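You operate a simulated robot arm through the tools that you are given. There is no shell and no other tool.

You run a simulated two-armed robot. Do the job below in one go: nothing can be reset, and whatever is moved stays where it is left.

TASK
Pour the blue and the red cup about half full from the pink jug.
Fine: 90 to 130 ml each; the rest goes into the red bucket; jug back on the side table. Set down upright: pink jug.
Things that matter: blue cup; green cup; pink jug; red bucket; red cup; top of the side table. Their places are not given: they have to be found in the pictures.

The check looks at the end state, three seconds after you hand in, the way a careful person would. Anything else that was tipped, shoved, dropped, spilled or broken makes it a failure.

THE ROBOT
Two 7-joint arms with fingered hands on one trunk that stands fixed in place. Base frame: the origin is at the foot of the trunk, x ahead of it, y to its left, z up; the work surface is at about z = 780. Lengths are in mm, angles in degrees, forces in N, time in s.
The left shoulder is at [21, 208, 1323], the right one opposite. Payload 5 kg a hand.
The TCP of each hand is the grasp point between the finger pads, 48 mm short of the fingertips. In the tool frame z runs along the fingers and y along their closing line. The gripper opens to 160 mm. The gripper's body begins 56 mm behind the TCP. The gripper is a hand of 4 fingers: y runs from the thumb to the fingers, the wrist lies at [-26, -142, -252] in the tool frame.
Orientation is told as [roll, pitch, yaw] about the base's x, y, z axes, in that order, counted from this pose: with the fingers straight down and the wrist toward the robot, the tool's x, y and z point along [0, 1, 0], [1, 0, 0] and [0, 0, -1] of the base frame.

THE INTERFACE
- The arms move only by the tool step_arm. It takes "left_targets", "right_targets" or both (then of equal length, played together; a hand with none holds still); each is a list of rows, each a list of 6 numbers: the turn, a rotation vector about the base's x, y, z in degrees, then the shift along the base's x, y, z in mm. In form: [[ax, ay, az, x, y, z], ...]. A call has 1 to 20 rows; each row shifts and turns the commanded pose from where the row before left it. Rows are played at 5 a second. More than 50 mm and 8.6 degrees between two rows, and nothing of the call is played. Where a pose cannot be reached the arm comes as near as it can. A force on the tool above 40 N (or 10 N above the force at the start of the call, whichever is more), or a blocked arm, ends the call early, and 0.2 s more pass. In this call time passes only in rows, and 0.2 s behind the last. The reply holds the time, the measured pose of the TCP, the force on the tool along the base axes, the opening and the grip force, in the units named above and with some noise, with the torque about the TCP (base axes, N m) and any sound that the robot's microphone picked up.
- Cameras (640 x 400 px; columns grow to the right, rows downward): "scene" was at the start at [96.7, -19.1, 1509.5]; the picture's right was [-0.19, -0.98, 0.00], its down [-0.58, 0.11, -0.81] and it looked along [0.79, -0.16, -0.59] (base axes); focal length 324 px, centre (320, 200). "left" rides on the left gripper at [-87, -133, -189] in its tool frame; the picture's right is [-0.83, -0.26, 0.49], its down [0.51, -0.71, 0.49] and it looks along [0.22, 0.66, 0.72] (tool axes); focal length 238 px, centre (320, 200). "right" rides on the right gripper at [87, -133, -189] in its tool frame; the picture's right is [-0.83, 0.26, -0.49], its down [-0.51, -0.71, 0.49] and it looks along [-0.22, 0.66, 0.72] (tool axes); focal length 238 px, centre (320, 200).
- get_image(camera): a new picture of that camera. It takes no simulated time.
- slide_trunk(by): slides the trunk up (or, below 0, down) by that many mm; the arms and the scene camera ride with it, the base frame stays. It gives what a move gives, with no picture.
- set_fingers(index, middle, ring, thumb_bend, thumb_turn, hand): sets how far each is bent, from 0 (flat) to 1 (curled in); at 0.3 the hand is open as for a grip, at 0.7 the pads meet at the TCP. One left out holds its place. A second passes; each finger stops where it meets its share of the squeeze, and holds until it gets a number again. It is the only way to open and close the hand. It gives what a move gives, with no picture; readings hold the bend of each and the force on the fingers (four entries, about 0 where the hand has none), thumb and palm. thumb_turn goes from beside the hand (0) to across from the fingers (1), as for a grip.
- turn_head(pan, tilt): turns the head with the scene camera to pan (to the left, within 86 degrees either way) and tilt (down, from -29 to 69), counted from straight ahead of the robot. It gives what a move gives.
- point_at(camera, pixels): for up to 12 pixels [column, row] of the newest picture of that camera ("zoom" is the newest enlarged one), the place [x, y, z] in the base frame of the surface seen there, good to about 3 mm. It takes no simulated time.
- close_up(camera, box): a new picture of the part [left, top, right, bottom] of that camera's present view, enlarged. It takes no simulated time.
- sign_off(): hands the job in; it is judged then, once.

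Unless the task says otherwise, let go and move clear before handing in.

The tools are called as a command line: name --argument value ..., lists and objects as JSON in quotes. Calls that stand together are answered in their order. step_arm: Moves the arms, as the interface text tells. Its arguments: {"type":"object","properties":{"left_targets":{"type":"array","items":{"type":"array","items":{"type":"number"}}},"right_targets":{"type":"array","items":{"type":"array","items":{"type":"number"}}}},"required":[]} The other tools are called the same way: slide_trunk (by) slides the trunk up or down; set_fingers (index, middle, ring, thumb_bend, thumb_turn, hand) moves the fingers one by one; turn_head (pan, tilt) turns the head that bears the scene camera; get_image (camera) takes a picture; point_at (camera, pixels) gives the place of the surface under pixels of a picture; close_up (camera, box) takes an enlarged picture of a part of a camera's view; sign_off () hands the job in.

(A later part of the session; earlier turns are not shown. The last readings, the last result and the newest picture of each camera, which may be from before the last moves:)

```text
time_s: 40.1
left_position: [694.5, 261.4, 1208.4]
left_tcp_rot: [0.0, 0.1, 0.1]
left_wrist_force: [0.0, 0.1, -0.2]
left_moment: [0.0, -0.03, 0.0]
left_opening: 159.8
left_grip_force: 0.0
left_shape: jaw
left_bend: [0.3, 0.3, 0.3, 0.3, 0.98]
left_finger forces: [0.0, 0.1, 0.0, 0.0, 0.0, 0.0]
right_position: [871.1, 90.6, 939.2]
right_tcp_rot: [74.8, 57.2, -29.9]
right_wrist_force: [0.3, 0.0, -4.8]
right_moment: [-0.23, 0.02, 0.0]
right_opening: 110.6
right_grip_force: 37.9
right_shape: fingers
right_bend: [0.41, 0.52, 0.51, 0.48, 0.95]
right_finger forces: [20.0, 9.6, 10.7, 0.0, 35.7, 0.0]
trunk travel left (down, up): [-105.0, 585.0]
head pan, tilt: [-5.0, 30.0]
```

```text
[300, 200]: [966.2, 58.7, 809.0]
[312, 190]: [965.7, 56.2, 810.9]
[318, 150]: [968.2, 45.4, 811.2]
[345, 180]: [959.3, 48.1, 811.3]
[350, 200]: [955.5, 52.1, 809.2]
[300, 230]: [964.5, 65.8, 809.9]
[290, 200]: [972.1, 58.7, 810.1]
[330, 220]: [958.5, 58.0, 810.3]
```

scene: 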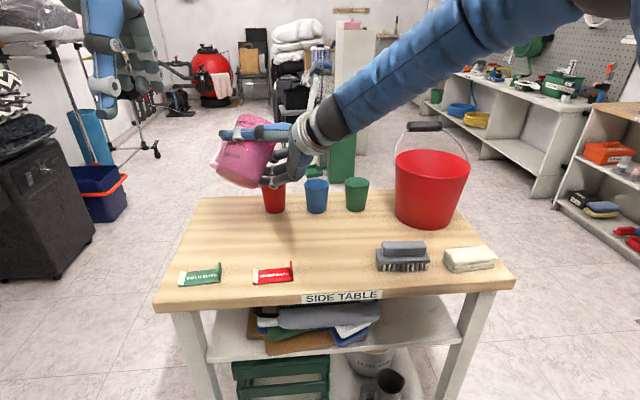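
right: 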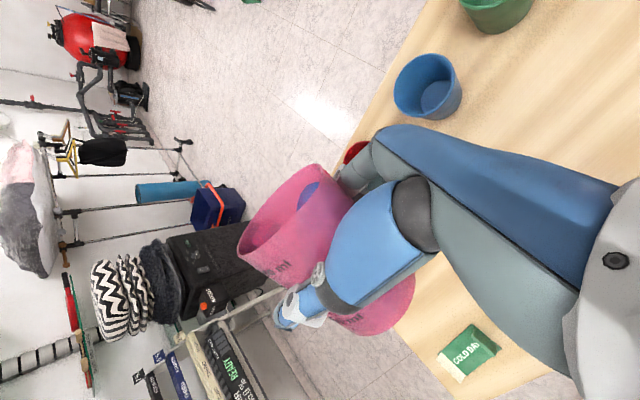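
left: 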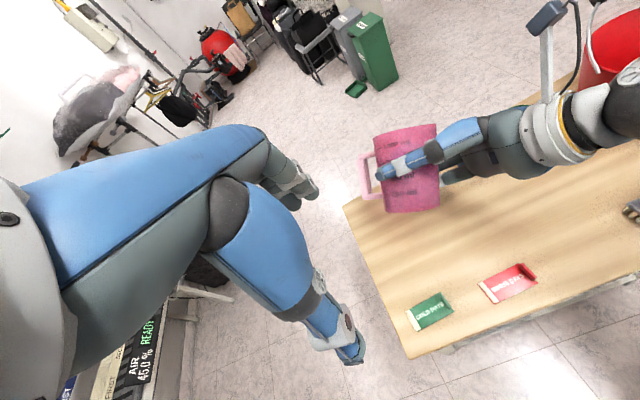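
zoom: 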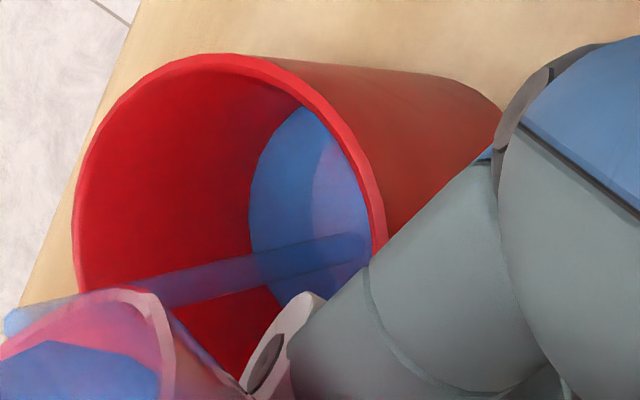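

Level ≈810 (about 63 ml), flow steady and narrow. I add another degree and hold.

step_arm --right_targets '[[0.5, 0.866, 0, 0, 0, 0], [0, 0, 0, 0, 0, 0], [0, 0, 0, 0, 0, 0]]'

close_up --camera "right" --box '[305, 120, 385, 180]'

point_at --camera "zoom" --pixels '[[300, 200], [312, 190], [318, 150], [345, 180], [350, 200], [280, 230], [290, 200], [330, 220]]'

```text
time_s: 40.9
left_position: [694.0, 261.5, 1208.1]
left_tcp_rot: [-0.1, 0.1, 0.0]
left_wrist_force: [0.0, -0.6, 0.2]
left_moment: [0.01, 0.01, -0.02]
left_opening: 159.6
left_grip_force: 0.0
left_shape: jaw
left_bend: [0.3, 0.3, 0.3, 0.3, 0.98]
left_finger forces: [0.0, 0.0, 0.0, 0.1, 0.1, 0.0]
right_position: [870.7, 90.6, 940.3]
right_tcp_rot: [74.8, 57.9, -30.0]
right_wrist_force: [-0.5, 0.3, -5.2]
right_moment: [-0.17, 0.03, -0.01]
right_opening: 110.5
right_grip_force: 37.4
right_shape: fingers
right_bend: [0.41, 0.52, 0.51, 0.48, 0.95]
right_finger forces: [20.1, 9.6, 10.7, 0.0, 35.8, 0.0]
trunk travel left (down, up): [-105.0, 585.0]
head pan, tilt: [-5.0, 30.0]
```

```text
6.67 times, centred on (345, 150) of right
```

zoom: 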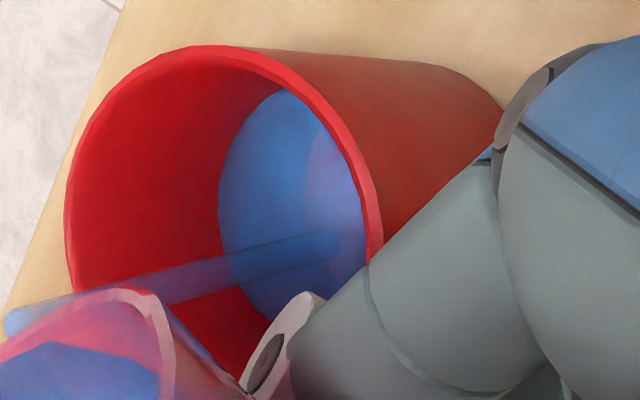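

```text
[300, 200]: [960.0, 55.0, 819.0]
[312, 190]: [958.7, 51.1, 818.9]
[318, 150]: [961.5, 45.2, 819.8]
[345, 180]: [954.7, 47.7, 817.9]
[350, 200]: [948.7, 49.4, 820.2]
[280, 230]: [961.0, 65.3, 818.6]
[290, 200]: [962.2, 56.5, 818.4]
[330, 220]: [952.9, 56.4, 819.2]
```

Level ≈819 (about 88 ml). I hold without more tilt for a moment, then will turn back.

step_arm --right_targets '[[0, 0, 0, 0, 0, 0], [0, 0, 0, 0, 0, 0]]'

close_up --camera "right" --box '[305, 120, 385, 180]'

point_at --camera "zoom" --pixels '[[300, 200], [312, 190], [318, 150], [345, 180], [350, 200], [280, 230], [290, 200], [330, 220]]'

```text
time_s: 41.5
left_position: [693.3, 261.4, 1208.7]
left_tcp_rot: [0.0, 0.1, 0.1]
left_wrist_force: [-0.5, 0.4, -0.8]
left_moment: [-0.02, 0.02, 0.02]
left_opening: 159.9
left_grip_force: 0.1
left_shape: jaw
left_bend: [0.3, 0.3, 0.3, 0.3, 0.98]
left_finger forces: [0.0, 0.0, 0.0, 0.0, 0.0, 0.1]
right_position: [871.2, 91.5, 940.4]
right_tcp_rot: [75.0, 58.2, -30.0]
right_wrist_force: [1.1, 0.2, -5.0]
right_moment: [-0.22, 0.02, 0.03]
right_opening: 110.6
right_grip_force: 37.9
right_shape: fingers
right_bend: [0.41, 0.52, 0.51, 0.48, 0.95]
right_finger forces: [20.1, 9.6, 10.5, 0.0, 35.7, 0.0]
trunk travel left (down, up): [-105.0, 585.0]
head pan, tilt: [-5.0, 30.0]
```

```text
6.67 times, centred on (345, 150) of right
```

zoom: 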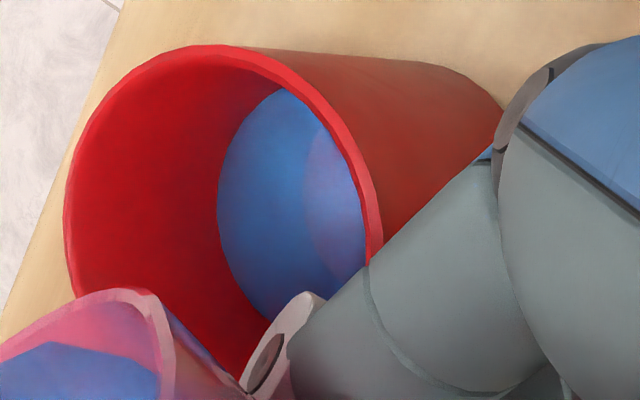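

```text
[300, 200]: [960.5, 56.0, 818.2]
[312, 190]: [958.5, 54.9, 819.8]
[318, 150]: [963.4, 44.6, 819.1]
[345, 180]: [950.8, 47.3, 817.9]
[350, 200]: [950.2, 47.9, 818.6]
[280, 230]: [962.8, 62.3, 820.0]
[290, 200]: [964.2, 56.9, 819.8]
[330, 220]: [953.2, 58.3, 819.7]
```

Flow has stopped by itself at z≈819 (about 88–90 ml), so the amount is set by the tilt: roughly 9 mm per degree. I add one more degree and wait for it to settle at ≈828.

step_arm --right_targets '[[0.5, 0.866, 0, 0, 0, 0], [0, 0, 0, 0, 0, 0], [0, 0, 0, 0, 0, 0], [0, 0, 0, 0, 0, 0]]'

close_up --camera "right" --box '[305, 120, 385, 180]'

point_at --camera "zoom" --pixels '[[300, 200], [312, 190], [318, 150], [345, 180], [350, 200], [280, 230], [290, 200], [330, 220]]'

```text
time_s: 42.5
left_position: [694.2, 260.7, 1208.6]
left_tcp_rot: [0.1, 0.0, 0.0]
left_wrist_force: [0.6, 0.2, 0.1]
left_moment: [0.0, -0.02, -0.03]
left_opening: 159.8
left_grip_force: 0.1
left_shape: jaw
left_bend: [0.3, 0.3, 0.3, 0.3, 0.98]
left_finger forces: [0.0, 0.0, 0.0, 0.0, 0.1, 0.0]
right_position: [872.6, 92.2, 940.0]
right_tcp_rot: [74.9, 59.1, -30.0]
right_wrist_force: [1.0, 0.0, -5.1]
right_moment: [-0.22, -0.02, -0.02]
right_opening: 110.8
right_grip_force: 38.0
right_shape: fingers
right_bend: [0.41, 0.52, 0.51, 0.48, 0.95]
right_finger forces: [20.1, 9.6, 10.5, 0.0, 35.7, 0.0]
trunk travel left (down, up): [-105.0, 585.0]
head pan, tilt: [-5.0, 30.0]
```

```text
6.67 times, centred on (345, 150) of right
```

zoom: 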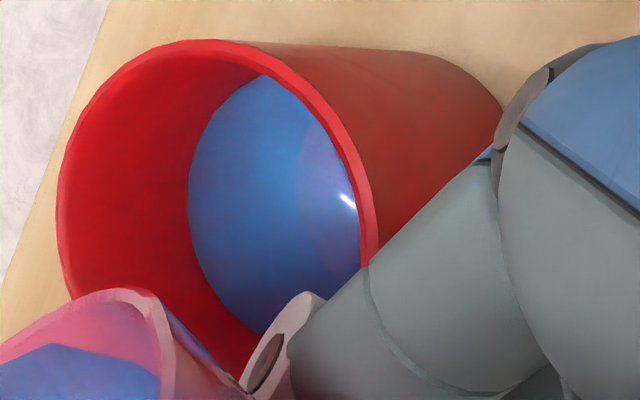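

```text
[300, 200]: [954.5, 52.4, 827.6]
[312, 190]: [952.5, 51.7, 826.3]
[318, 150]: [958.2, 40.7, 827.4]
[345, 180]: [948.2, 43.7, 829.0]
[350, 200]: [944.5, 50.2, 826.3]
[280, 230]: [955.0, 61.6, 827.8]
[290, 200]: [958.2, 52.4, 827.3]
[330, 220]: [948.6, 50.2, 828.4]
```

Red cup settled at z≈827.5, about 110 ml, matching a drop of about 1.1 N in jug weight. I turn back to 47°, raise, carry over to the blue cup and lower again there at a safe tilt.

step_arm --right_targets '[[-1.5, -2.598, 0, 0, 0, 0], [-1.5, -2.598, 0, 0, 0, 0], [-1.5, -2.598, 0, 0, 0, 0], [-1.5, -2.598, 0, 0, 0, 0], [0, 0, 0, 0, 0, 20], [0, 0, 0, 0, 0, 25], [0, 0, 0, 0, 0, 15]]'

get_image --camera "scene"

get_image --camera "right"

```text
time_s: 44.1
left_position: [694.8, 260.5, 1209.3]
left_tcp_rot: [0.0, 0.0, 0.0]
left_wrist_force: [-0.4, 0.3, 0.8]
left_moment: [-0.01, -0.08, 0.03]
left_opening: 159.8
left_grip_force: 0.1
left_shape: jaw
left_bend: [0.3, 0.3, 0.3, 0.3, 0.98]
left_finger forces: [0.0, 0.1, 0.0, 0.0, 0.1, 0.0]
right_position: [870.2, 90.6, 999.8]
right_tcp_rot: [74.9, 47.1, -30.0]
right_wrist_force: [-1.1, -0.5, -4.9]
right_moment: [-0.16, 0.0, -0.03]
right_opening: 110.5
right_grip_force: 37.6
right_shape: fingers
right_bend: [0.41, 0.52, 0.51, 0.48, 0.95]
right_finger forces: [20.0, 9.4, 10.2, 0.0, 35.8, 0.1]
trunk travel left (down, up): [-105.0, 585.0]
head pan, tilt: [-5.0, 30.0]
```

```text
taken
```

scene: 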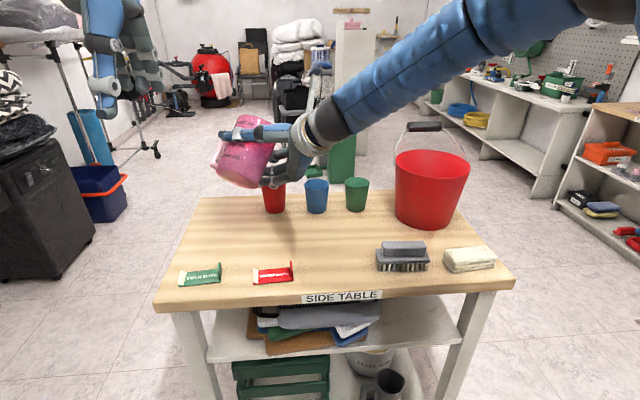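

```text
taken
```

right: 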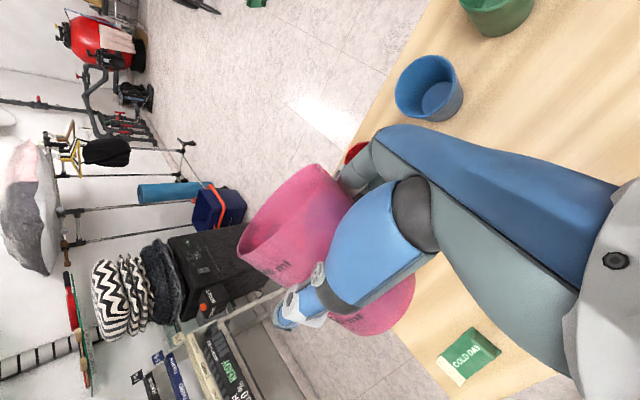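

No spill, jug steady at 47°. I carry it along to the blue cup.

step_arm --right_targets '[[0, 0, 0, -1, -10, 0], [0, 0, 0, -2, -20, 0], [0, 0, 0, -2, -20, 0], [0, 0, 0, -2, -20, 0], [0, 0, 0, -2, -20, 0], [0, 0, 0, -2, -20, 0], [0, 0, 0, -1.5, -13, 0], [0, 0, 0, -1, -8, 0], [0, 0, 0, 0, 0, -15], [0, 0, 0, 0, 0, -20], [0, 0, 0, 0, 0, -15], [0, 0, 0, 0, 0, -8]]'

get_image --camera "scene"

close_up --camera "right" --box '[240, 110, 400, 210]'

```text
time_s: 46.7
left_position: [694.2, 259.6, 1208.0]
left_tcp_rot: [0.0, 0.0, 0.0]
left_wrist_force: [0.0, 0.3, 0.7]
left_moment: [-0.01, 0.0, -0.02]
left_opening: 159.7
left_grip_force: 0.2
left_shape: jaw
left_bend: [0.3, 0.3, 0.3, 0.3, 0.98]
left_finger forces: [0.0, 0.0, 0.1, 0.0, 0.0, 0.1]
right_position: [859.8, -39.1, 941.2]
right_tcp_rot: [74.8, 46.9, -30.0]
right_wrist_force: [-0.5, 0.1, -4.9]
right_moment: [-0.21, 0.04, 0.03]
right_opening: 110.6
right_grip_force: 37.3
right_shape: fingers
right_bend: [0.41, 0.52, 0.51, 0.48, 0.95]
right_finger forces: [19.9, 9.3, 10.2, 0.0, 35.6, 0.0]
trunk travel left (down, up): [-105.0, 585.0]
head pan, tilt: [-5.0, 30.0]
```

```text
taken
```

scene: 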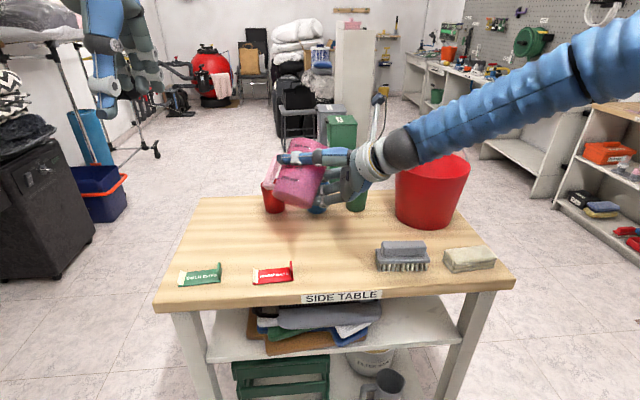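

```text
4.00 times, centred on (320, 160) of right
```

zoom: 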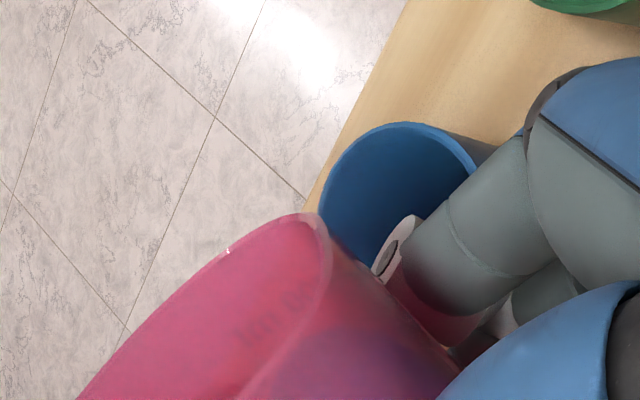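

The view over the blue cup looks just like it did over the red one. I check the handle's clearance over the red cup in the left camera and take reference depths inside the blue cup.

point_at --camera "zoom" --pixels '[[320, 205], [325, 180], [400, 123], [470, 165], [400, 180], [380, 200], [360, 220], [430, 200], [390, 215], [300, 215], [260, 230], [230, 250]]'

close_up --camera "left" --box '[350, 80, 560, 240]'

```text
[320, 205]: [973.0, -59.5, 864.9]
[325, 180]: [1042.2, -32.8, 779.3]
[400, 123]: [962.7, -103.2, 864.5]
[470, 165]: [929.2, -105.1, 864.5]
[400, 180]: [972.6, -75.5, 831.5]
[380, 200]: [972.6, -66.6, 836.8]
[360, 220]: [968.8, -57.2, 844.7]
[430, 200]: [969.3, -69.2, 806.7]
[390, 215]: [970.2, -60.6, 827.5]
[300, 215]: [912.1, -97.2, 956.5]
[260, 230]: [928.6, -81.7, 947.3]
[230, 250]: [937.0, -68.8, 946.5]
```

```text
2.50 times, centred on (455, 160) of left
```

zoom: 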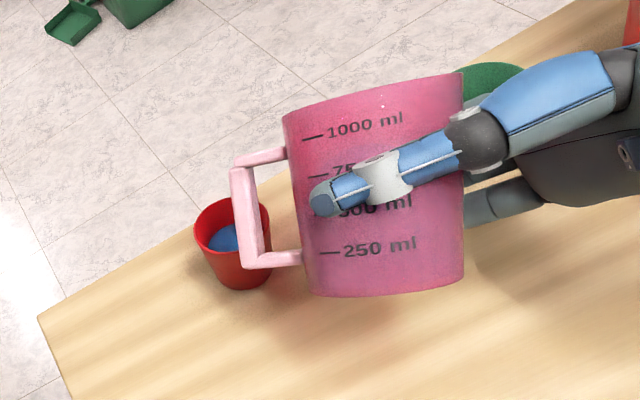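

point_at --camera "zoom" --pixels '[[255, 255], [240, 175], [250, 220], [222, 240], [225, 232], [262, 262], [275, 258], [230, 290], [200, 240]]'

```text
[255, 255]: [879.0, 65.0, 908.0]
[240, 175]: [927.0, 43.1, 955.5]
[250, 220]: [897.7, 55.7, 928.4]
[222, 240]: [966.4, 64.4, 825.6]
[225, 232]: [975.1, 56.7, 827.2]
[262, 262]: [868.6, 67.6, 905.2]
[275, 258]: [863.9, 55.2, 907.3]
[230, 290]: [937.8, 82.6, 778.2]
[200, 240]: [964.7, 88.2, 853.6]
```

The red level reads 826–827 from the left camera too, and the handle is well above (z≥905) and clear of the red cup. Now I tilt to 58°, then slowly to 61°, over the blue cup.

step_arm --right_targets '[[1, 1.732, 0, 0, 0, 0], [1.25, 2.165, 0, 0, 0, 0], [1.25, 2.165, 0, 0, 0, 0], [1.25, 2.165, 0, 0, 0, 0], [1, 1.732, 0, 0, 0, 0], [0.5, 0.866, 0, 0, 0, 0], [0.5, 0.866, 0, 0, 0, 0]]'

close_up --camera "right" --box '[305, 120, 385, 180]'

point_at --camera "zoom" --pixels '[[300, 200], [312, 190], [318, 150], [345, 180], [350, 200], [280, 230], [330, 220], [200, 180], [230, 265], [60, 300], [30, 320], [230, 60]]'

```text
time_s: 48.3
left_position: [693.3, 259.5, 1207.0]
left_tcp_rot: [0.1, 0.0, 0.1]
left_wrist_force: [0.4, -0.5, -0.2]
left_moment: [-0.03, 0.0, -0.02]
left_opening: 159.7
left_grip_force: 0.0
left_shape: jaw
left_bend: [0.3, 0.3, 0.3, 0.3, 0.98]
left_finger forces: [0.0, 0.0, 0.1, 0.1, 0.0, 0.1]
right_position: [858.1, -38.4, 942.9]
right_tcp_rot: [74.9, 60.6, -30.1]
right_wrist_force: [0.4, 0.4, -5.1]
right_moment: [-0.16, 0.06, 0.03]
right_opening: 110.6
right_grip_force: 37.2
right_shape: fingers
right_bend: [0.41, 0.52, 0.51, 0.48, 0.95]
right_finger forces: [20.0, 9.4, 10.2, 0.1, 35.3, 0.0]
trunk travel left (down, up): [-105.0, 585.0]
head pan, tilt: [-5.0, 30.0]
```

```text
6.67 times, centred on (345, 150) of right
```

zoom: 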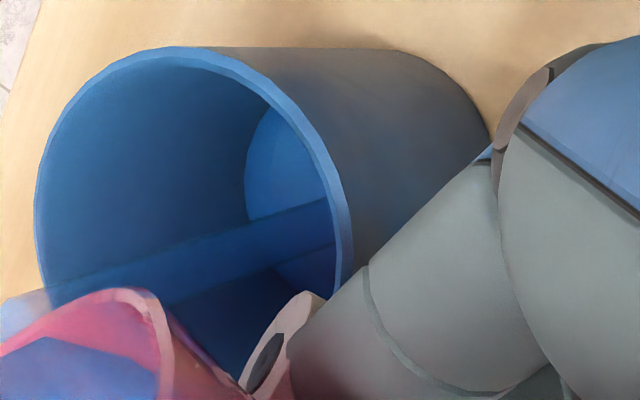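

```text
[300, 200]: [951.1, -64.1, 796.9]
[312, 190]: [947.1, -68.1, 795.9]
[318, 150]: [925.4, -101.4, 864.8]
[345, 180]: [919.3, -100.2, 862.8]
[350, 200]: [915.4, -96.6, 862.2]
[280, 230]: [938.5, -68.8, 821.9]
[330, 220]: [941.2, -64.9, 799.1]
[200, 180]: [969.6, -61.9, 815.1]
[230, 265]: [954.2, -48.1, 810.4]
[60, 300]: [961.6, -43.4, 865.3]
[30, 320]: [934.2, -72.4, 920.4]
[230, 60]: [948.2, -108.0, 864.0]
```

Blue cup is at z≈796.5 with the stream falling right at its centre (938,−69). I go on by 1.5° and hold.

step_arm --right_targets '[[0.4, 0.693, 0, 0, 0, 0], [0.35, 0.606, 0, 0, 0, 0], [0, 0, 0, 0, 0, 0], [0, 0, 0, 0, 0, 0]]'

close_up --camera "right" --box '[305, 120, 385, 180]'

point_at --camera "zoom" --pixels '[[300, 200], [290, 190], [270, 150], [280, 180], [260, 200], [250, 200], [320, 240], [330, 220]]'

```text
time_s: 49.3
left_position: [694.8, 259.8, 1207.5]
left_tcp_rot: [-0.1, -0.1, -0.1]
left_wrist_force: [-0.1, -0.5, 0.3]
left_moment: [-0.02, 0.02, -0.03]
left_opening: 159.9
left_grip_force: 0.0
left_shape: jaw
left_bend: [0.3, 0.3, 0.3, 0.3, 0.98]
left_finger forces: [0.1, 0.1, 0.1, 0.0, 0.0, 0.1]
right_position: [858.1, -38.3, 942.3]
right_tcp_rot: [74.9, 62.1, -30.0]
right_wrist_force: [-0.8, 0.2, -4.1]
right_moment: [-0.18, -0.01, -0.01]
right_opening: 110.6
right_grip_force: 37.7
right_shape: fingers
right_bend: [0.41, 0.52, 0.51, 0.48, 0.95]
right_finger forces: [20.1, 9.5, 10.1, 0.1, 35.4, 0.1]
trunk travel left (down, up): [-105.0, 585.0]
head pan, tilt: [-5.0, 30.0]
```

```text
6.67 times, centred on (345, 150) of right
```

zoom: 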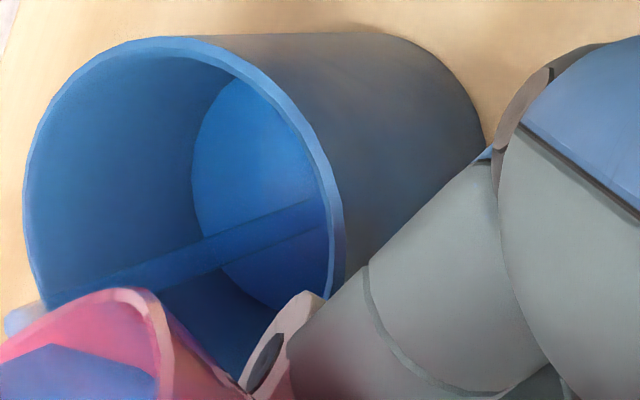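

```text
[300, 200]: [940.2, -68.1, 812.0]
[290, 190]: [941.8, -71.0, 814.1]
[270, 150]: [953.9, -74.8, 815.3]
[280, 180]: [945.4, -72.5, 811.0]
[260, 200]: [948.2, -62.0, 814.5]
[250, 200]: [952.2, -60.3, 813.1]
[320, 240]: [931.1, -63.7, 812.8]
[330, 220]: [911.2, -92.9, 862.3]
```

Level ≈813 (about 70 ml) and still running. I hold to let it settle at this tilt.

step_arm --right_targets '[[0, 0, 0, 0, 0, 0], [0, 0, 0, 0, 0, 0]]'

close_up --camera "right" --box '[305, 120, 385, 180]'

point_at --camera "zoom" --pixels '[[300, 200], [290, 190], [270, 150], [280, 180], [260, 200], [240, 200], [300, 240], [240, 160], [220, 180], [250, 130]]'

```text
time_s: 49.9
left_position: [694.9, 260.9, 1209.3]
left_tcp_rot: [0.0, 0.0, 0.0]
left_wrist_force: [0.5, -0.5, -0.7]
left_moment: [0.02, -0.02, -0.01]
left_opening: 159.9
left_grip_force: 0.0
left_shape: jaw
left_bend: [0.3, 0.3, 0.3, 0.3, 0.98]
left_finger forces: [0.0, 0.0, 0.0, 0.0, 0.1, 0.0]
right_position: [857.5, -39.7, 942.2]
right_tcp_rot: [75.0, 62.1, -29.9]
right_wrist_force: [0.5, -0.1, -4.7]
right_moment: [-0.15, 0.03, 0.01]
right_opening: 110.5
right_grip_force: 37.9
right_shape: fingers
right_bend: [0.41, 0.52, 0.51, 0.48, 0.95]
right_finger forces: [20.0, 9.4, 10.1, 0.0, 35.5, 0.0]
trunk travel left (down, up): [-105.0, 585.0]
head pan, tilt: [-5.0, 30.0]
```

```text
6.67 times, centred on (345, 150) of right
```

zoom: 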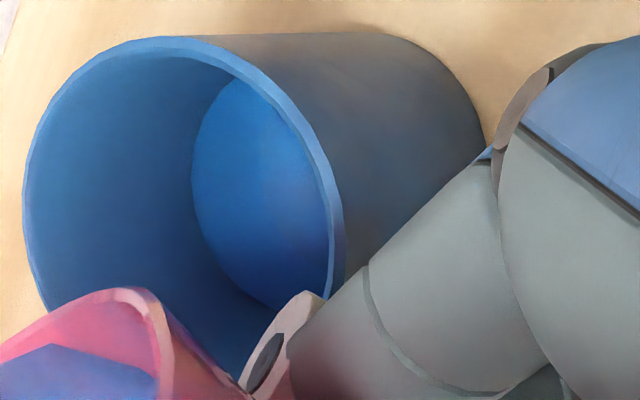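

```text
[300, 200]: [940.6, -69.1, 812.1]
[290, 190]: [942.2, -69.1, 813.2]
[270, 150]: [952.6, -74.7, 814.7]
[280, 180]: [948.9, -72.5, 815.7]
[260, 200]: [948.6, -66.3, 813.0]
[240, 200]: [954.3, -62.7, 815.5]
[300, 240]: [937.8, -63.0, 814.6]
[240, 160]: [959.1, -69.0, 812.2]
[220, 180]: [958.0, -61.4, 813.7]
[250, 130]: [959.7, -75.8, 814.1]
```

Settled at ≈814 with flow stopped. About 1.5° more should bring it to 828; I add 1.2° first and let it settle.

step_arm --right_targets '[[0.3, 0.52, 0, 0, 0, 0], [0.3, 0.52, 0, 0, 0, 0], [0, 0, 0, 0, 0, 0], [0, 0, 0, 0, 0, 0], [0, 0, 0, 0, 0, 0], [0, 0, 0, 0, 0, 0]]'

close_up --camera "right" --box '[305, 120, 385, 180]'

point_at --camera "zoom" --pixels '[[300, 200], [290, 190], [270, 150], [280, 180], [260, 200], [240, 200], [300, 240], [240, 160], [220, 180], [250, 130]]'

```text
time_s: 51.3
left_position: [694.2, 261.1, 1208.7]
left_tcp_rot: [0.0, 0.0, 0.0]
left_wrist_force: [-0.4, 0.4, 0.8]
left_moment: [0.0, -0.02, 0.01]
left_opening: 159.5
left_grip_force: 0.0
left_shape: jaw
left_bend: [0.3, 0.3, 0.3, 0.3, 0.98]
left_finger forces: [0.0, 0.1, 0.0, 0.0, 0.1, 0.1]
right_position: [856.9, -38.5, 941.2]
right_tcp_rot: [74.9, 63.3, -29.9]
right_wrist_force: [-0.2, -0.5, -4.5]
right_moment: [-0.12, 0.03, -0.03]
right_opening: 110.4
right_grip_force: 37.2
right_shape: fingers
right_bend: [0.41, 0.52, 0.51, 0.48, 0.95]
right_finger forces: [19.9, 9.3, 10.1, 0.1, 35.4, 0.1]
trunk travel left (down, up): [-105.0, 585.0]
head pan, tilt: [-5.0, 30.0]
```

```text
6.67 times, centred on (345, 150) of right
```

zoom: 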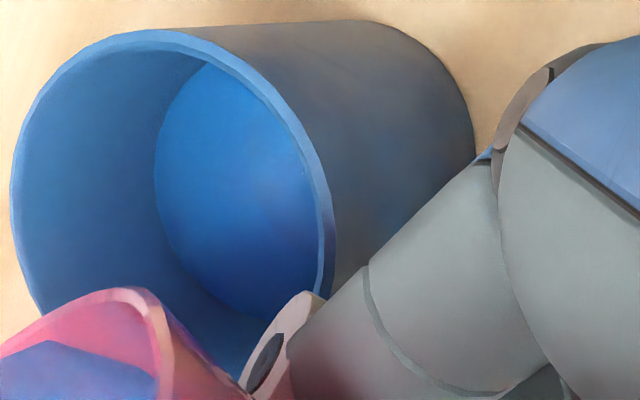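

```text
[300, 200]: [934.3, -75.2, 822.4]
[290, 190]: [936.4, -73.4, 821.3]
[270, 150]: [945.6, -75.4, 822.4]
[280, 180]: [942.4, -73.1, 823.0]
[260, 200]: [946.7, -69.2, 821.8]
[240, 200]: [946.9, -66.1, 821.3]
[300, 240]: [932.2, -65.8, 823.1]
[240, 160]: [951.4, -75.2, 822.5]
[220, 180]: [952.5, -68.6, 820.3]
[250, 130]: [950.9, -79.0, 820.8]
```

Level ≈822 (about 95 ml), stopped. A further 0.7° to reach about 827–828.

step_arm --right_targets '[[0.35, 0.606, 0, 0, 0, 0], [0, 0, 0, 0, 0, 0], [0, 0, 0, 0, 0, 0], [0, 0, 0, 0, 0, 0], [0, 0, 0, 0, 0, 0]]'

close_up --camera "right" --box '[305, 120, 385, 180]'

point_at --camera "zoom" --pixels '[[300, 200], [290, 190], [270, 150], [280, 180], [260, 200], [240, 200], [300, 240], [240, 160], [220, 180], [250, 130]]'

```text
time_s: 52.5
left_position: [694.3, 261.3, 1209.1]
left_tcp_rot: [0.0, 0.0, 0.1]
left_wrist_force: [-0.1, -0.1, -0.3]
left_moment: [0.02, 0.01, -0.01]
left_opening: 159.4
left_grip_force: 0.1
left_shape: jaw
left_bend: [0.3, 0.3, 0.3, 0.3, 0.98]
left_finger forces: [0.0, 0.0, 0.0, 0.0, 0.0, 0.1]
right_position: [858.6, -39.0, 941.9]
right_tcp_rot: [74.9, 64.0, -29.9]
right_wrist_force: [0.4, 0.4, -4.1]
right_moment: [-0.16, 0.0, 0.01]
right_opening: 110.6
right_grip_force: 37.4
right_shape: fingers
right_bend: [0.41, 0.52, 0.51, 0.48, 0.95]
right_finger forces: [20.0, 9.2, 10.0, 0.0, 35.5, 0.0]
trunk travel left (down, up): [-105.0, 585.0]
head pan, tilt: [-5.0, 30.0]
```

```text
6.67 times, centred on (345, 150) of right
```

zoom: 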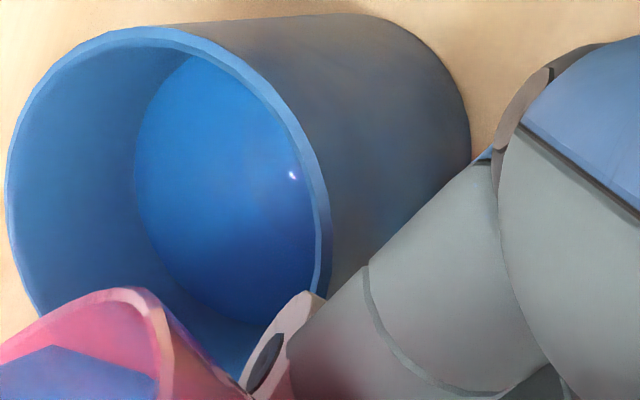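

```text
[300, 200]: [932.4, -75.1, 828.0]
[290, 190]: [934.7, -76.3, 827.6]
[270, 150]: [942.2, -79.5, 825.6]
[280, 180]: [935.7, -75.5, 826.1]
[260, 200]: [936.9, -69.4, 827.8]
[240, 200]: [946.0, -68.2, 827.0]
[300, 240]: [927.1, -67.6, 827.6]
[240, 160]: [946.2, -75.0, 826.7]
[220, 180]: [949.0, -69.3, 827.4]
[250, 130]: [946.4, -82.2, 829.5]
```

Blue cup settled at z≈827.3, the same as the red one. Now I turn the jug back to about 45° and raise it to z≈1085 before carrying the rest to the bucket.

step_arm --right_targets '[[-1.5, -2.598, 0, 0, 0, 0], [-2, -3.464, 0, 0, 0, 0], [-2, -3.464, 0, 0, 0, 0], [-2, -3.464, 0, 0, 0, 0], [-2, -3.464, 0, 0, 0, 0], [0, 0, 0, 0, 0, 18], [0, 0, 0, 0, 0, 25], [0, 0, 0, 0, 0, 25], [0, 0, 0, 0, 0, 25], [0, 0, 0, 0, 0, 25], [0, 0, 0, 0, 0, 25]]'

get_image --camera "scene"

get_image --camera "left"

```text
time_s: 54.9
left_position: [693.6, 260.9, 1208.9]
left_tcp_rot: [0.0, 0.0, -0.1]
left_wrist_force: [-1.6, -0.3, 0.3]
left_moment: [-0.03, -0.06, 0.07]
left_opening: 159.7
left_grip_force: 0.1
left_shape: jaw
left_bend: [0.3, 0.3, 0.3, 0.3, 0.98]
left_finger forces: [0.0, 0.0, 0.0, 0.0, 0.1, 0.0]
right_position: [857.3, -37.8, 1084.8]
right_tcp_rot: [74.9, 45.0, -30.1]
right_wrist_force: [-0.5, 0.0, -5.9]
right_moment: [-0.11, -0.06, -0.09]
right_opening: 110.5
right_grip_force: 37.3
right_shape: fingers
right_bend: [0.41, 0.52, 0.51, 0.48, 0.95]
right_finger forces: [19.5, 9.2, 10.2, 0.1, 35.7, 0.0]
trunk travel left (down, up): [-105.0, 585.0]
head pan, tilt: [-5.0, 30.0]
```

```text
taken
```

scene: 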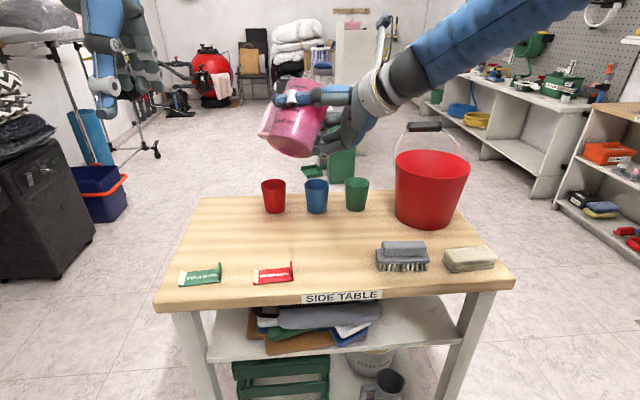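

```text
taken
```

left: 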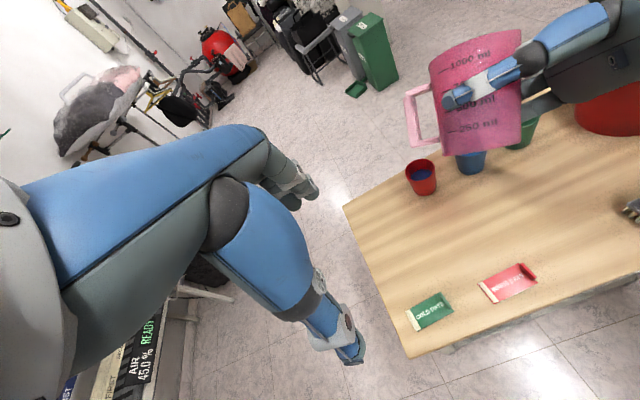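

The table is dry and all three cups stand as before. I carry the jug to the bucket's front left, turning the yaw back by 35°.

step_arm --right_targets '[[0, 0, -1.5, -2.5, -11, 0], [0, 0, -2.9, -5, -21, 0], [0, 0, -2.9, -5, -21, 0], [0, 0, -2.9, -5, -21, 0], [0, 0, -2.9, -5, -21, 0], [0, 0, -2.9, -5, -21, 0], [0, 0, -2.9, -5, -21, 0], [0, 0, -2.9, -5, -21, 0], [0, 0, -2.9, -5, -21, 0], [0, 0, -2.9, -5, -21, 0], [0, 0, -2.9, -5, -21, 0], [0, 0, -2.9, -5, -21, 0], [0, 0, -1.6, -2.5, -18, 0]]'

get_image --camera "scene"

get_image --camera "right"

get_image --camera "left"

```text
time_s: 57.7
left_position: [694.0, 260.1, 1208.9]
left_tcp_rot: [0.0, 0.0, -0.1]
left_wrist_force: [-0.3, -1.0, -0.5]
left_moment: [0.06, -0.01, 0.01]
left_opening: 159.9
left_grip_force: 0.1
left_shape: jaw
left_bend: [0.3, 0.3, 0.3, 0.3, 0.98]
left_finger forces: [0.0, 0.0, 0.0, 0.1, 0.0, 0.0]
right_position: [797.9, -299.8, 1085.3]
right_tcp_rot: [74.8, 45.0, -65.1]
right_wrist_force: [0.9, -0.8, -3.9]
right_moment: [-0.11, 0.09, 0.03]
right_opening: 110.3
right_grip_force: 37.1
right_shape: fingers
right_bend: [0.41, 0.52, 0.51, 0.48, 0.95]
right_finger forces: [19.7, 9.1, 9.9, 0.1, 35.6, 0.0]
trunk travel left (down, up): [-105.0, 585.0]
head pan, tilt: [-5.0, 30.0]
```

```text
taken
```

scene: 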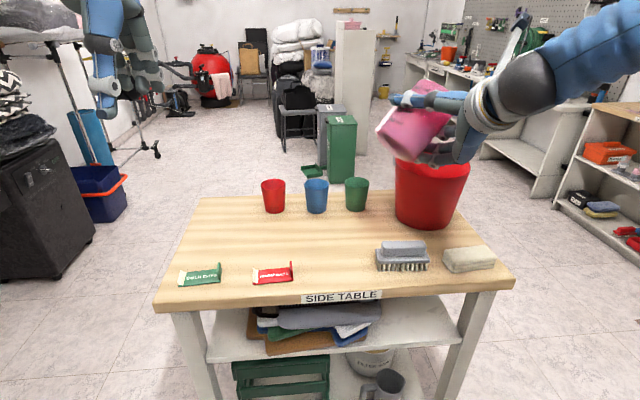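

```text
taken
```

right: 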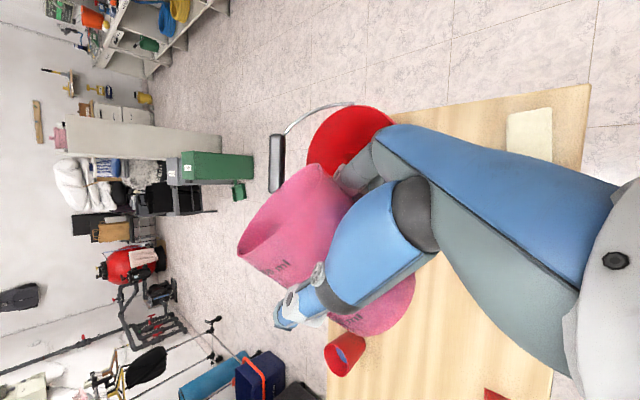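

```text
taken
```

left: 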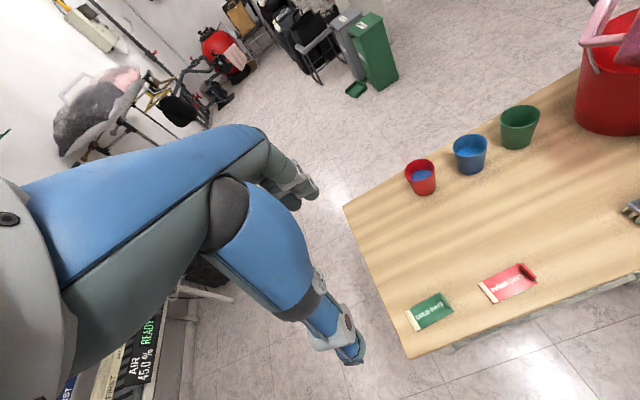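

The left camera now sees both filled cups at (421,175) and (470,155). I measure their levels from here too, and check the lip over the bucket in the right camera.

close_up --camera "left" --box '[395, 95, 545, 205]'

point_at --camera "zoom" --pixels '[[115, 285], [130, 295], [140, 285], [150, 290], [310, 205], [325, 210], [340, 205], [300, 200], [345, 195], [130, 280]]'

close_up --camera "right" --box '[220, 80, 420, 230]'

```text
3.64 times, centred on (470, 150) of left
```

zoom: 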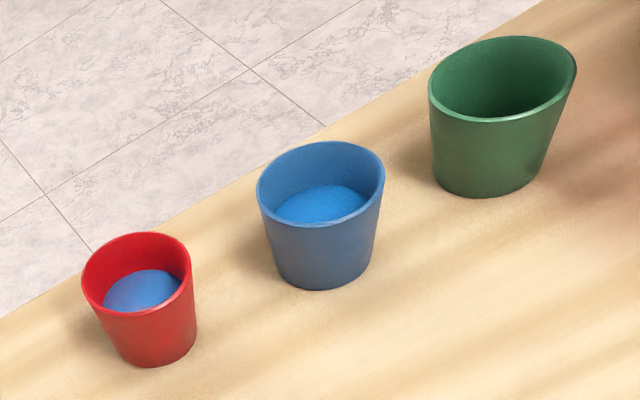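

```text
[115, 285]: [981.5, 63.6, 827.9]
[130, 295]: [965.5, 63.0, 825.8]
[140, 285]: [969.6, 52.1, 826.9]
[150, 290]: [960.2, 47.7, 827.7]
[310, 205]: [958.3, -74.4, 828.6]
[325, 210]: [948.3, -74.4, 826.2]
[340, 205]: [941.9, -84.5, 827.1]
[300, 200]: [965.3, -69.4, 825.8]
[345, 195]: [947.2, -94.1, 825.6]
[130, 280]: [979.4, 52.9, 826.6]
```

```text
2.67 times, centred on (320, 155) of right
```

zoom: 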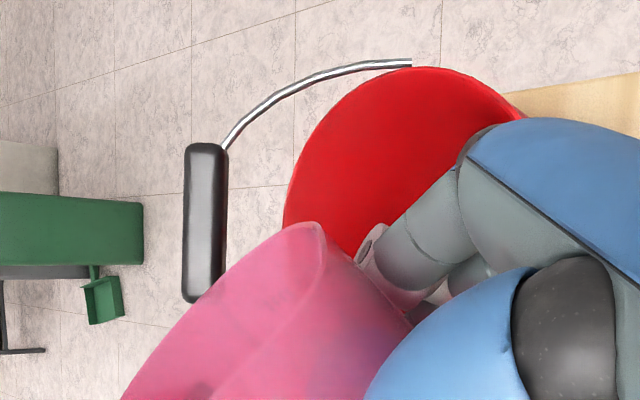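

Both levels read ≈827 from this side as well. To pin down the volume I check the depth and inner width of the identical empty green cup.

close_up --camera "left" --box '[490, 95, 550, 155]'

point_at --camera "zoom" --pixels '[[300, 180], [320, 200], [330, 215], [345, 190], [300, 210], [360, 170], [280, 150], [200, 130], [310, 225], [390, 130], [250, 190]]'

close_up --camera "left" --box '[400, 150, 440, 200]'

```text
6.67 times, centred on (520, 125) of left
```

zoom: 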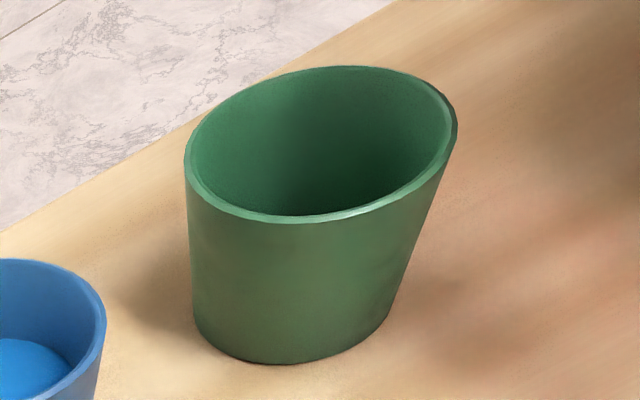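

```text
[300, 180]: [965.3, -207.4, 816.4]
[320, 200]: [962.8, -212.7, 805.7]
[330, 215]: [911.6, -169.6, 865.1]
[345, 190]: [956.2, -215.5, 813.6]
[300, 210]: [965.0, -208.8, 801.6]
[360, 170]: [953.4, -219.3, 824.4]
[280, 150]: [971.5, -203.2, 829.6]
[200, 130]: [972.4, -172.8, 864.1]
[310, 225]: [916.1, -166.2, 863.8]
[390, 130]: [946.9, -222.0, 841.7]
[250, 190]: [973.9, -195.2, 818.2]
```

```text
8.00 times, centred on (420, 175) of left
```

zoom: 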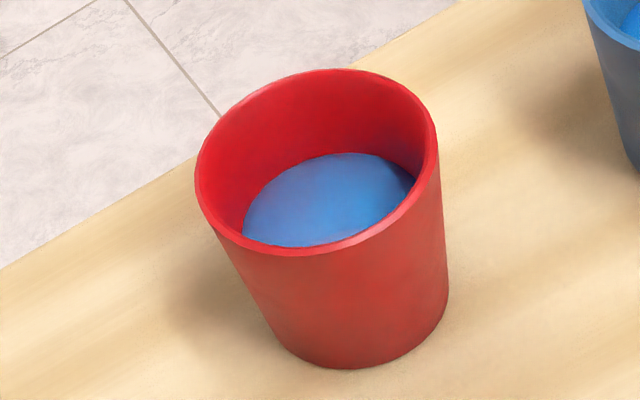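

The inner cup is about 27.5 mm in radius at the floor and 31 at the surface, so both cups hold about 108–116 ml: good. Now the lip over the bucket: I measure it in the right camera.

close_up --camera "right" --box '[220, 80, 420, 230]'

point_at --camera "zoom" --pixels '[[300, 225], [270, 240], [245, 258], [220, 285], [318, 235], [290, 210], [400, 68], [520, 110], [370, 150], [205, 200], [230, 140], [340, 80]]'

```text
2.67 times, centred on (320, 155) of right
```

zoom: 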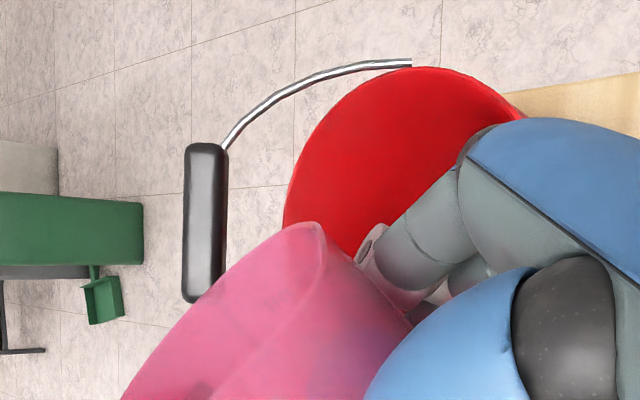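

```text
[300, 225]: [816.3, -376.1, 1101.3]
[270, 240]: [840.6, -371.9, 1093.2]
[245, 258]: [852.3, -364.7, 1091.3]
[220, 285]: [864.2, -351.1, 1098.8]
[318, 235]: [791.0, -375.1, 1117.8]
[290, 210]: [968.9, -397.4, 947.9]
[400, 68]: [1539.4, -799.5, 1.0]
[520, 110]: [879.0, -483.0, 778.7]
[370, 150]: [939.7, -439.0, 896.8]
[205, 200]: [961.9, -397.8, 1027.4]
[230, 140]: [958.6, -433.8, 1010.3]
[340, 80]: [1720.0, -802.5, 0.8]
```

The lip is at about (848,−368), inside the bucket's opening and in front of the bail. I lower by 25 mm and tilt to 64°, then slowly on to 76° so the rest runs out gently.

step_arm --right_targets '[[0, 0, 0, 0, 0, -12], [0, 0, 0, 0, 0, -13], [3.17, 1.48, 0, 0, 0, 0], [3.625, 1.69, 0, 0, 0, 0], [3.625, 1.69, 0, 0, 0, 0], [3.625, 1.69, 0, 0, 0, 0], [1.81, 0.845, 0, 0, 0, 0], [0.906, 0.423, 0, 0, 0, 0], [0.906, 0.423, 0, 0, 0, 0]]'

close_up --camera "right" --box '[220, 80, 420, 230]'

get_image --camera "scene"

```text
time_s: 59.7
left_position: [693.5, 259.8, 1208.3]
left_tcp_rot: [0.0, 0.0, 0.0]
left_wrist_force: [-0.9, 1.4, 0.3]
left_moment: [-0.01, -0.01, -0.01]
left_opening: 159.7
left_grip_force: 0.1
left_shape: jaw
left_bend: [0.3, 0.3, 0.3, 0.3, 0.98]
left_finger forces: [0.0, 0.0, 0.0, 0.1, 0.0, 0.0]
right_position: [797.6, -299.1, 1060.0]
right_tcp_rot: [74.9, 64.5, -64.9]
right_wrist_force: [-0.8, 0.2, -4.9]
right_moment: [-0.09, 0.16, 0.01]
right_opening: 110.5
right_grip_force: 37.0
right_shape: fingers
right_bend: [0.41, 0.52, 0.51, 0.48, 0.95]
right_finger forces: [19.9, 9.1, 9.9, 0.0, 35.2, 0.0]
trunk travel left (down, up): [-105.0, 585.0]
head pan, tilt: [-5.0, 30.0]
```

```text
2.67 times, centred on (320, 155) of right
```

zoom: 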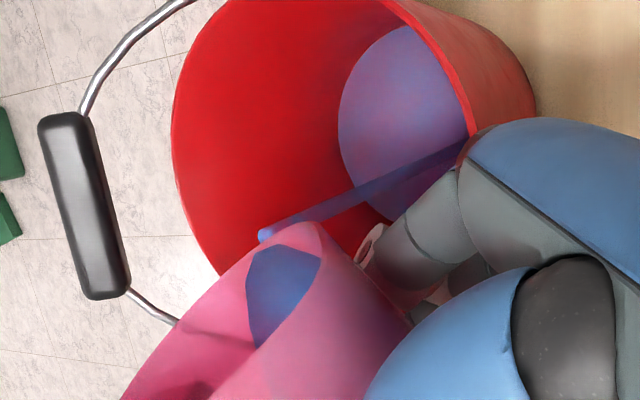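

```text
taken
```

scene: 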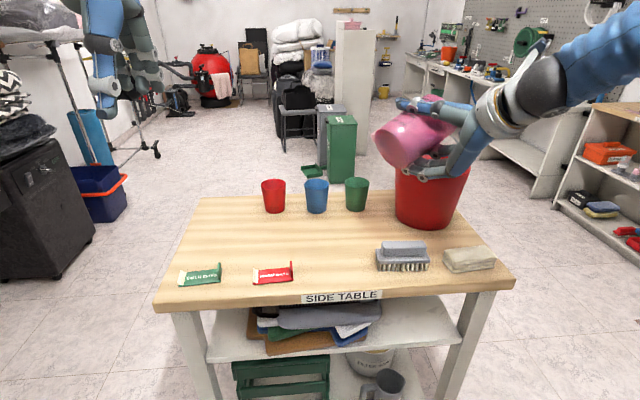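

The stream from (262,235) falls well inside the bucket. I go on at about 1° per row, rising slightly and following the lip.

step_arm --right_targets '[[0.725, 0.338, 0, 0.2, -0.4, 1], [0.725, 0.338, 0, 0.2, -0.4, 1], [0.725, 0.338, 0, 0.2, -0.4, 1], [0.725, 0.338, 0, 0.2, -0.4, 1], [0.725, 0.338, 0, 0.2, -0.4, 1], [0.906, 0.423, 0, 0.2, -0.4, 1], [0.906, 0.423, 0, 0.2, -0.4, 1], [0.906, 0.423, 0, 0.2, -0.4, 1], [0.906, 0.423, 0, 0.2, -0.4, 1], [0.906, 0.423, 0, 0.2, -0.4, 1], [0.906, 0.423, 0, 0.2, -0.4, 1], [0.906, 0.423, 0, 0.2, -0.4, 1]]'

close_up --camera "right" --box '[220, 80, 420, 230]'

get_image --camera "scene"

```text
time_s: 62.3
left_position: [693.5, 261.5, 1208.8]
left_tcp_rot: [0.1, -0.1, 0.0]
left_wrist_force: [0.1, -0.1, 0.2]
left_moment: [0.02, -0.03, 0.0]
left_opening: 159.8
left_grip_force: 0.0
left_shape: jaw
left_bend: [0.3, 0.3, 0.3, 0.3, 0.98]
left_finger forces: [0.0, 0.0, 0.0, 0.0, 0.0, 0.0]
right_position: [801.0, -303.7, 1072.2]
right_tcp_rot: [74.9, 75.5, -65.0]
right_wrist_force: [0.1, -0.6, -2.6]
right_moment: [-0.04, 0.06, 0.0]
right_opening: 110.5
right_grip_force: 36.5
right_shape: fingers
right_bend: [0.41, 0.52, 0.51, 0.48, 0.95]
right_finger forces: [19.3, 9.0, 9.7, 0.1, 35.8, 0.1]
trunk travel left (down, up): [-105.0, 585.0]
head pan, tilt: [-5.0, 30.0]
```

```text
2.67 times, centred on (320, 155) of right
```

zoom: 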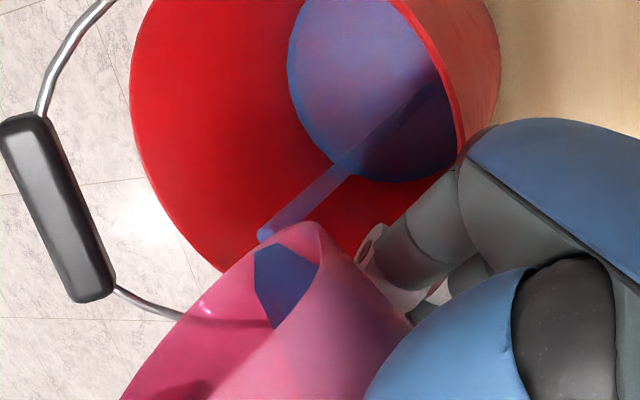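

```text
taken
```

scene: 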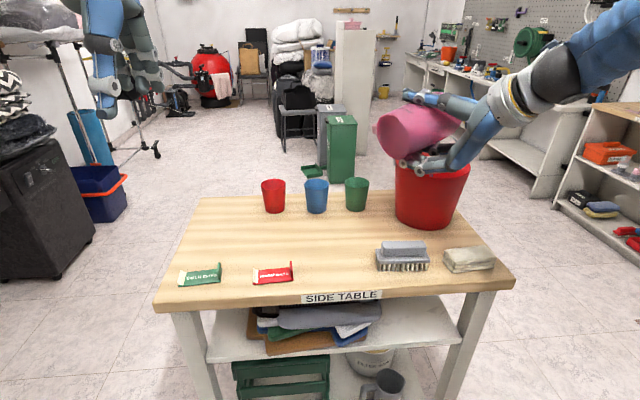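

It's running well (2.6 N left on the wrist). I tilt on to about 92°, following the lip and staying above the rim.

step_arm --right_targets '[[1.087, 0.507, 0, 0.4, -0.8, 0.8], [1.087, 0.507, 0, 0.4, -0.8, 0.8], [1.087, 0.507, 0, 0.4, -0.8, 0.8], [1.087, 0.507, 0, 0.4, -0.8, 0.8], [1.087, 0.507, 0, 0.4, -0.8, 0.8], [1.087, 0.507, 0, 0.4, -0.8, 0.8], [1.087, 0.507, 0, 0.4, -0.8, 0.8], [1.087, 0.507, 0, 0.4, -0.8, 0.8], [1.087, 0.507, 0, 0.4, -0.8, 0.8], [1.087, 0.507, 0, 0.4, -0.8, 0.8], [1.087, 0.507, 0, 0.4, -0.8, 0.8], [1.087, 0.507, 0, 0.4, -0.8, 0.8], [1.087, 0.507, 0, 0.4, -0.8, 0.8], [1.087, 0.507, 0, 0.4, -0.8, 0.8]]'

close_up --camera "right" --box '[220, 80, 420, 230]'

get_image --camera "scene"

```text
time_s: 65.3
left_position: [694.3, 261.2, 1208.9]
left_tcp_rot: [0.0, 0.0, -0.1]
left_wrist_force: [0.8, 0.8, 0.0]
left_moment: [0.0, 0.01, 0.0]
left_opening: 160.0
left_grip_force: 0.0
left_shape: jaw
left_bend: [0.3, 0.3, 0.3, 0.3, 0.98]
left_finger forces: [0.1, 0.0, 0.0, 0.1, 0.1, 0.1]
right_position: [805.8, -314.8, 1083.2]
right_tcp_rot: [-104.2, 87.7, 115.9]
right_wrist_force: [-0.2, 0.9, -1.4]
right_moment: [-0.01, 0.01, -0.03]
right_opening: 110.3
right_grip_force: 36.4
right_shape: fingers
right_bend: [0.41, 0.52, 0.51, 0.48, 0.95]
right_finger forces: [18.9, 8.9, 9.6, 0.1, 36.1, 0.1]
trunk travel left (down, up): [-105.0, 585.0]
head pan, tilt: [-5.0, 30.0]
```

```text
2.67 times, centred on (320, 155) of right
```

zoom: 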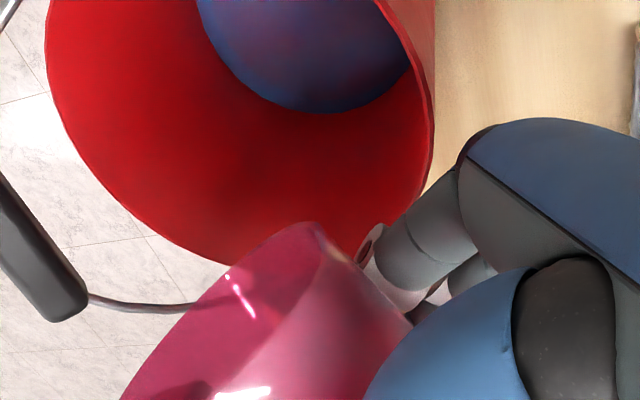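

```text
taken
```

scene: 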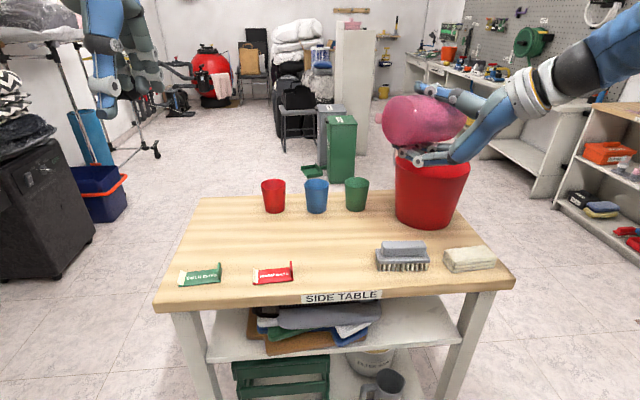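

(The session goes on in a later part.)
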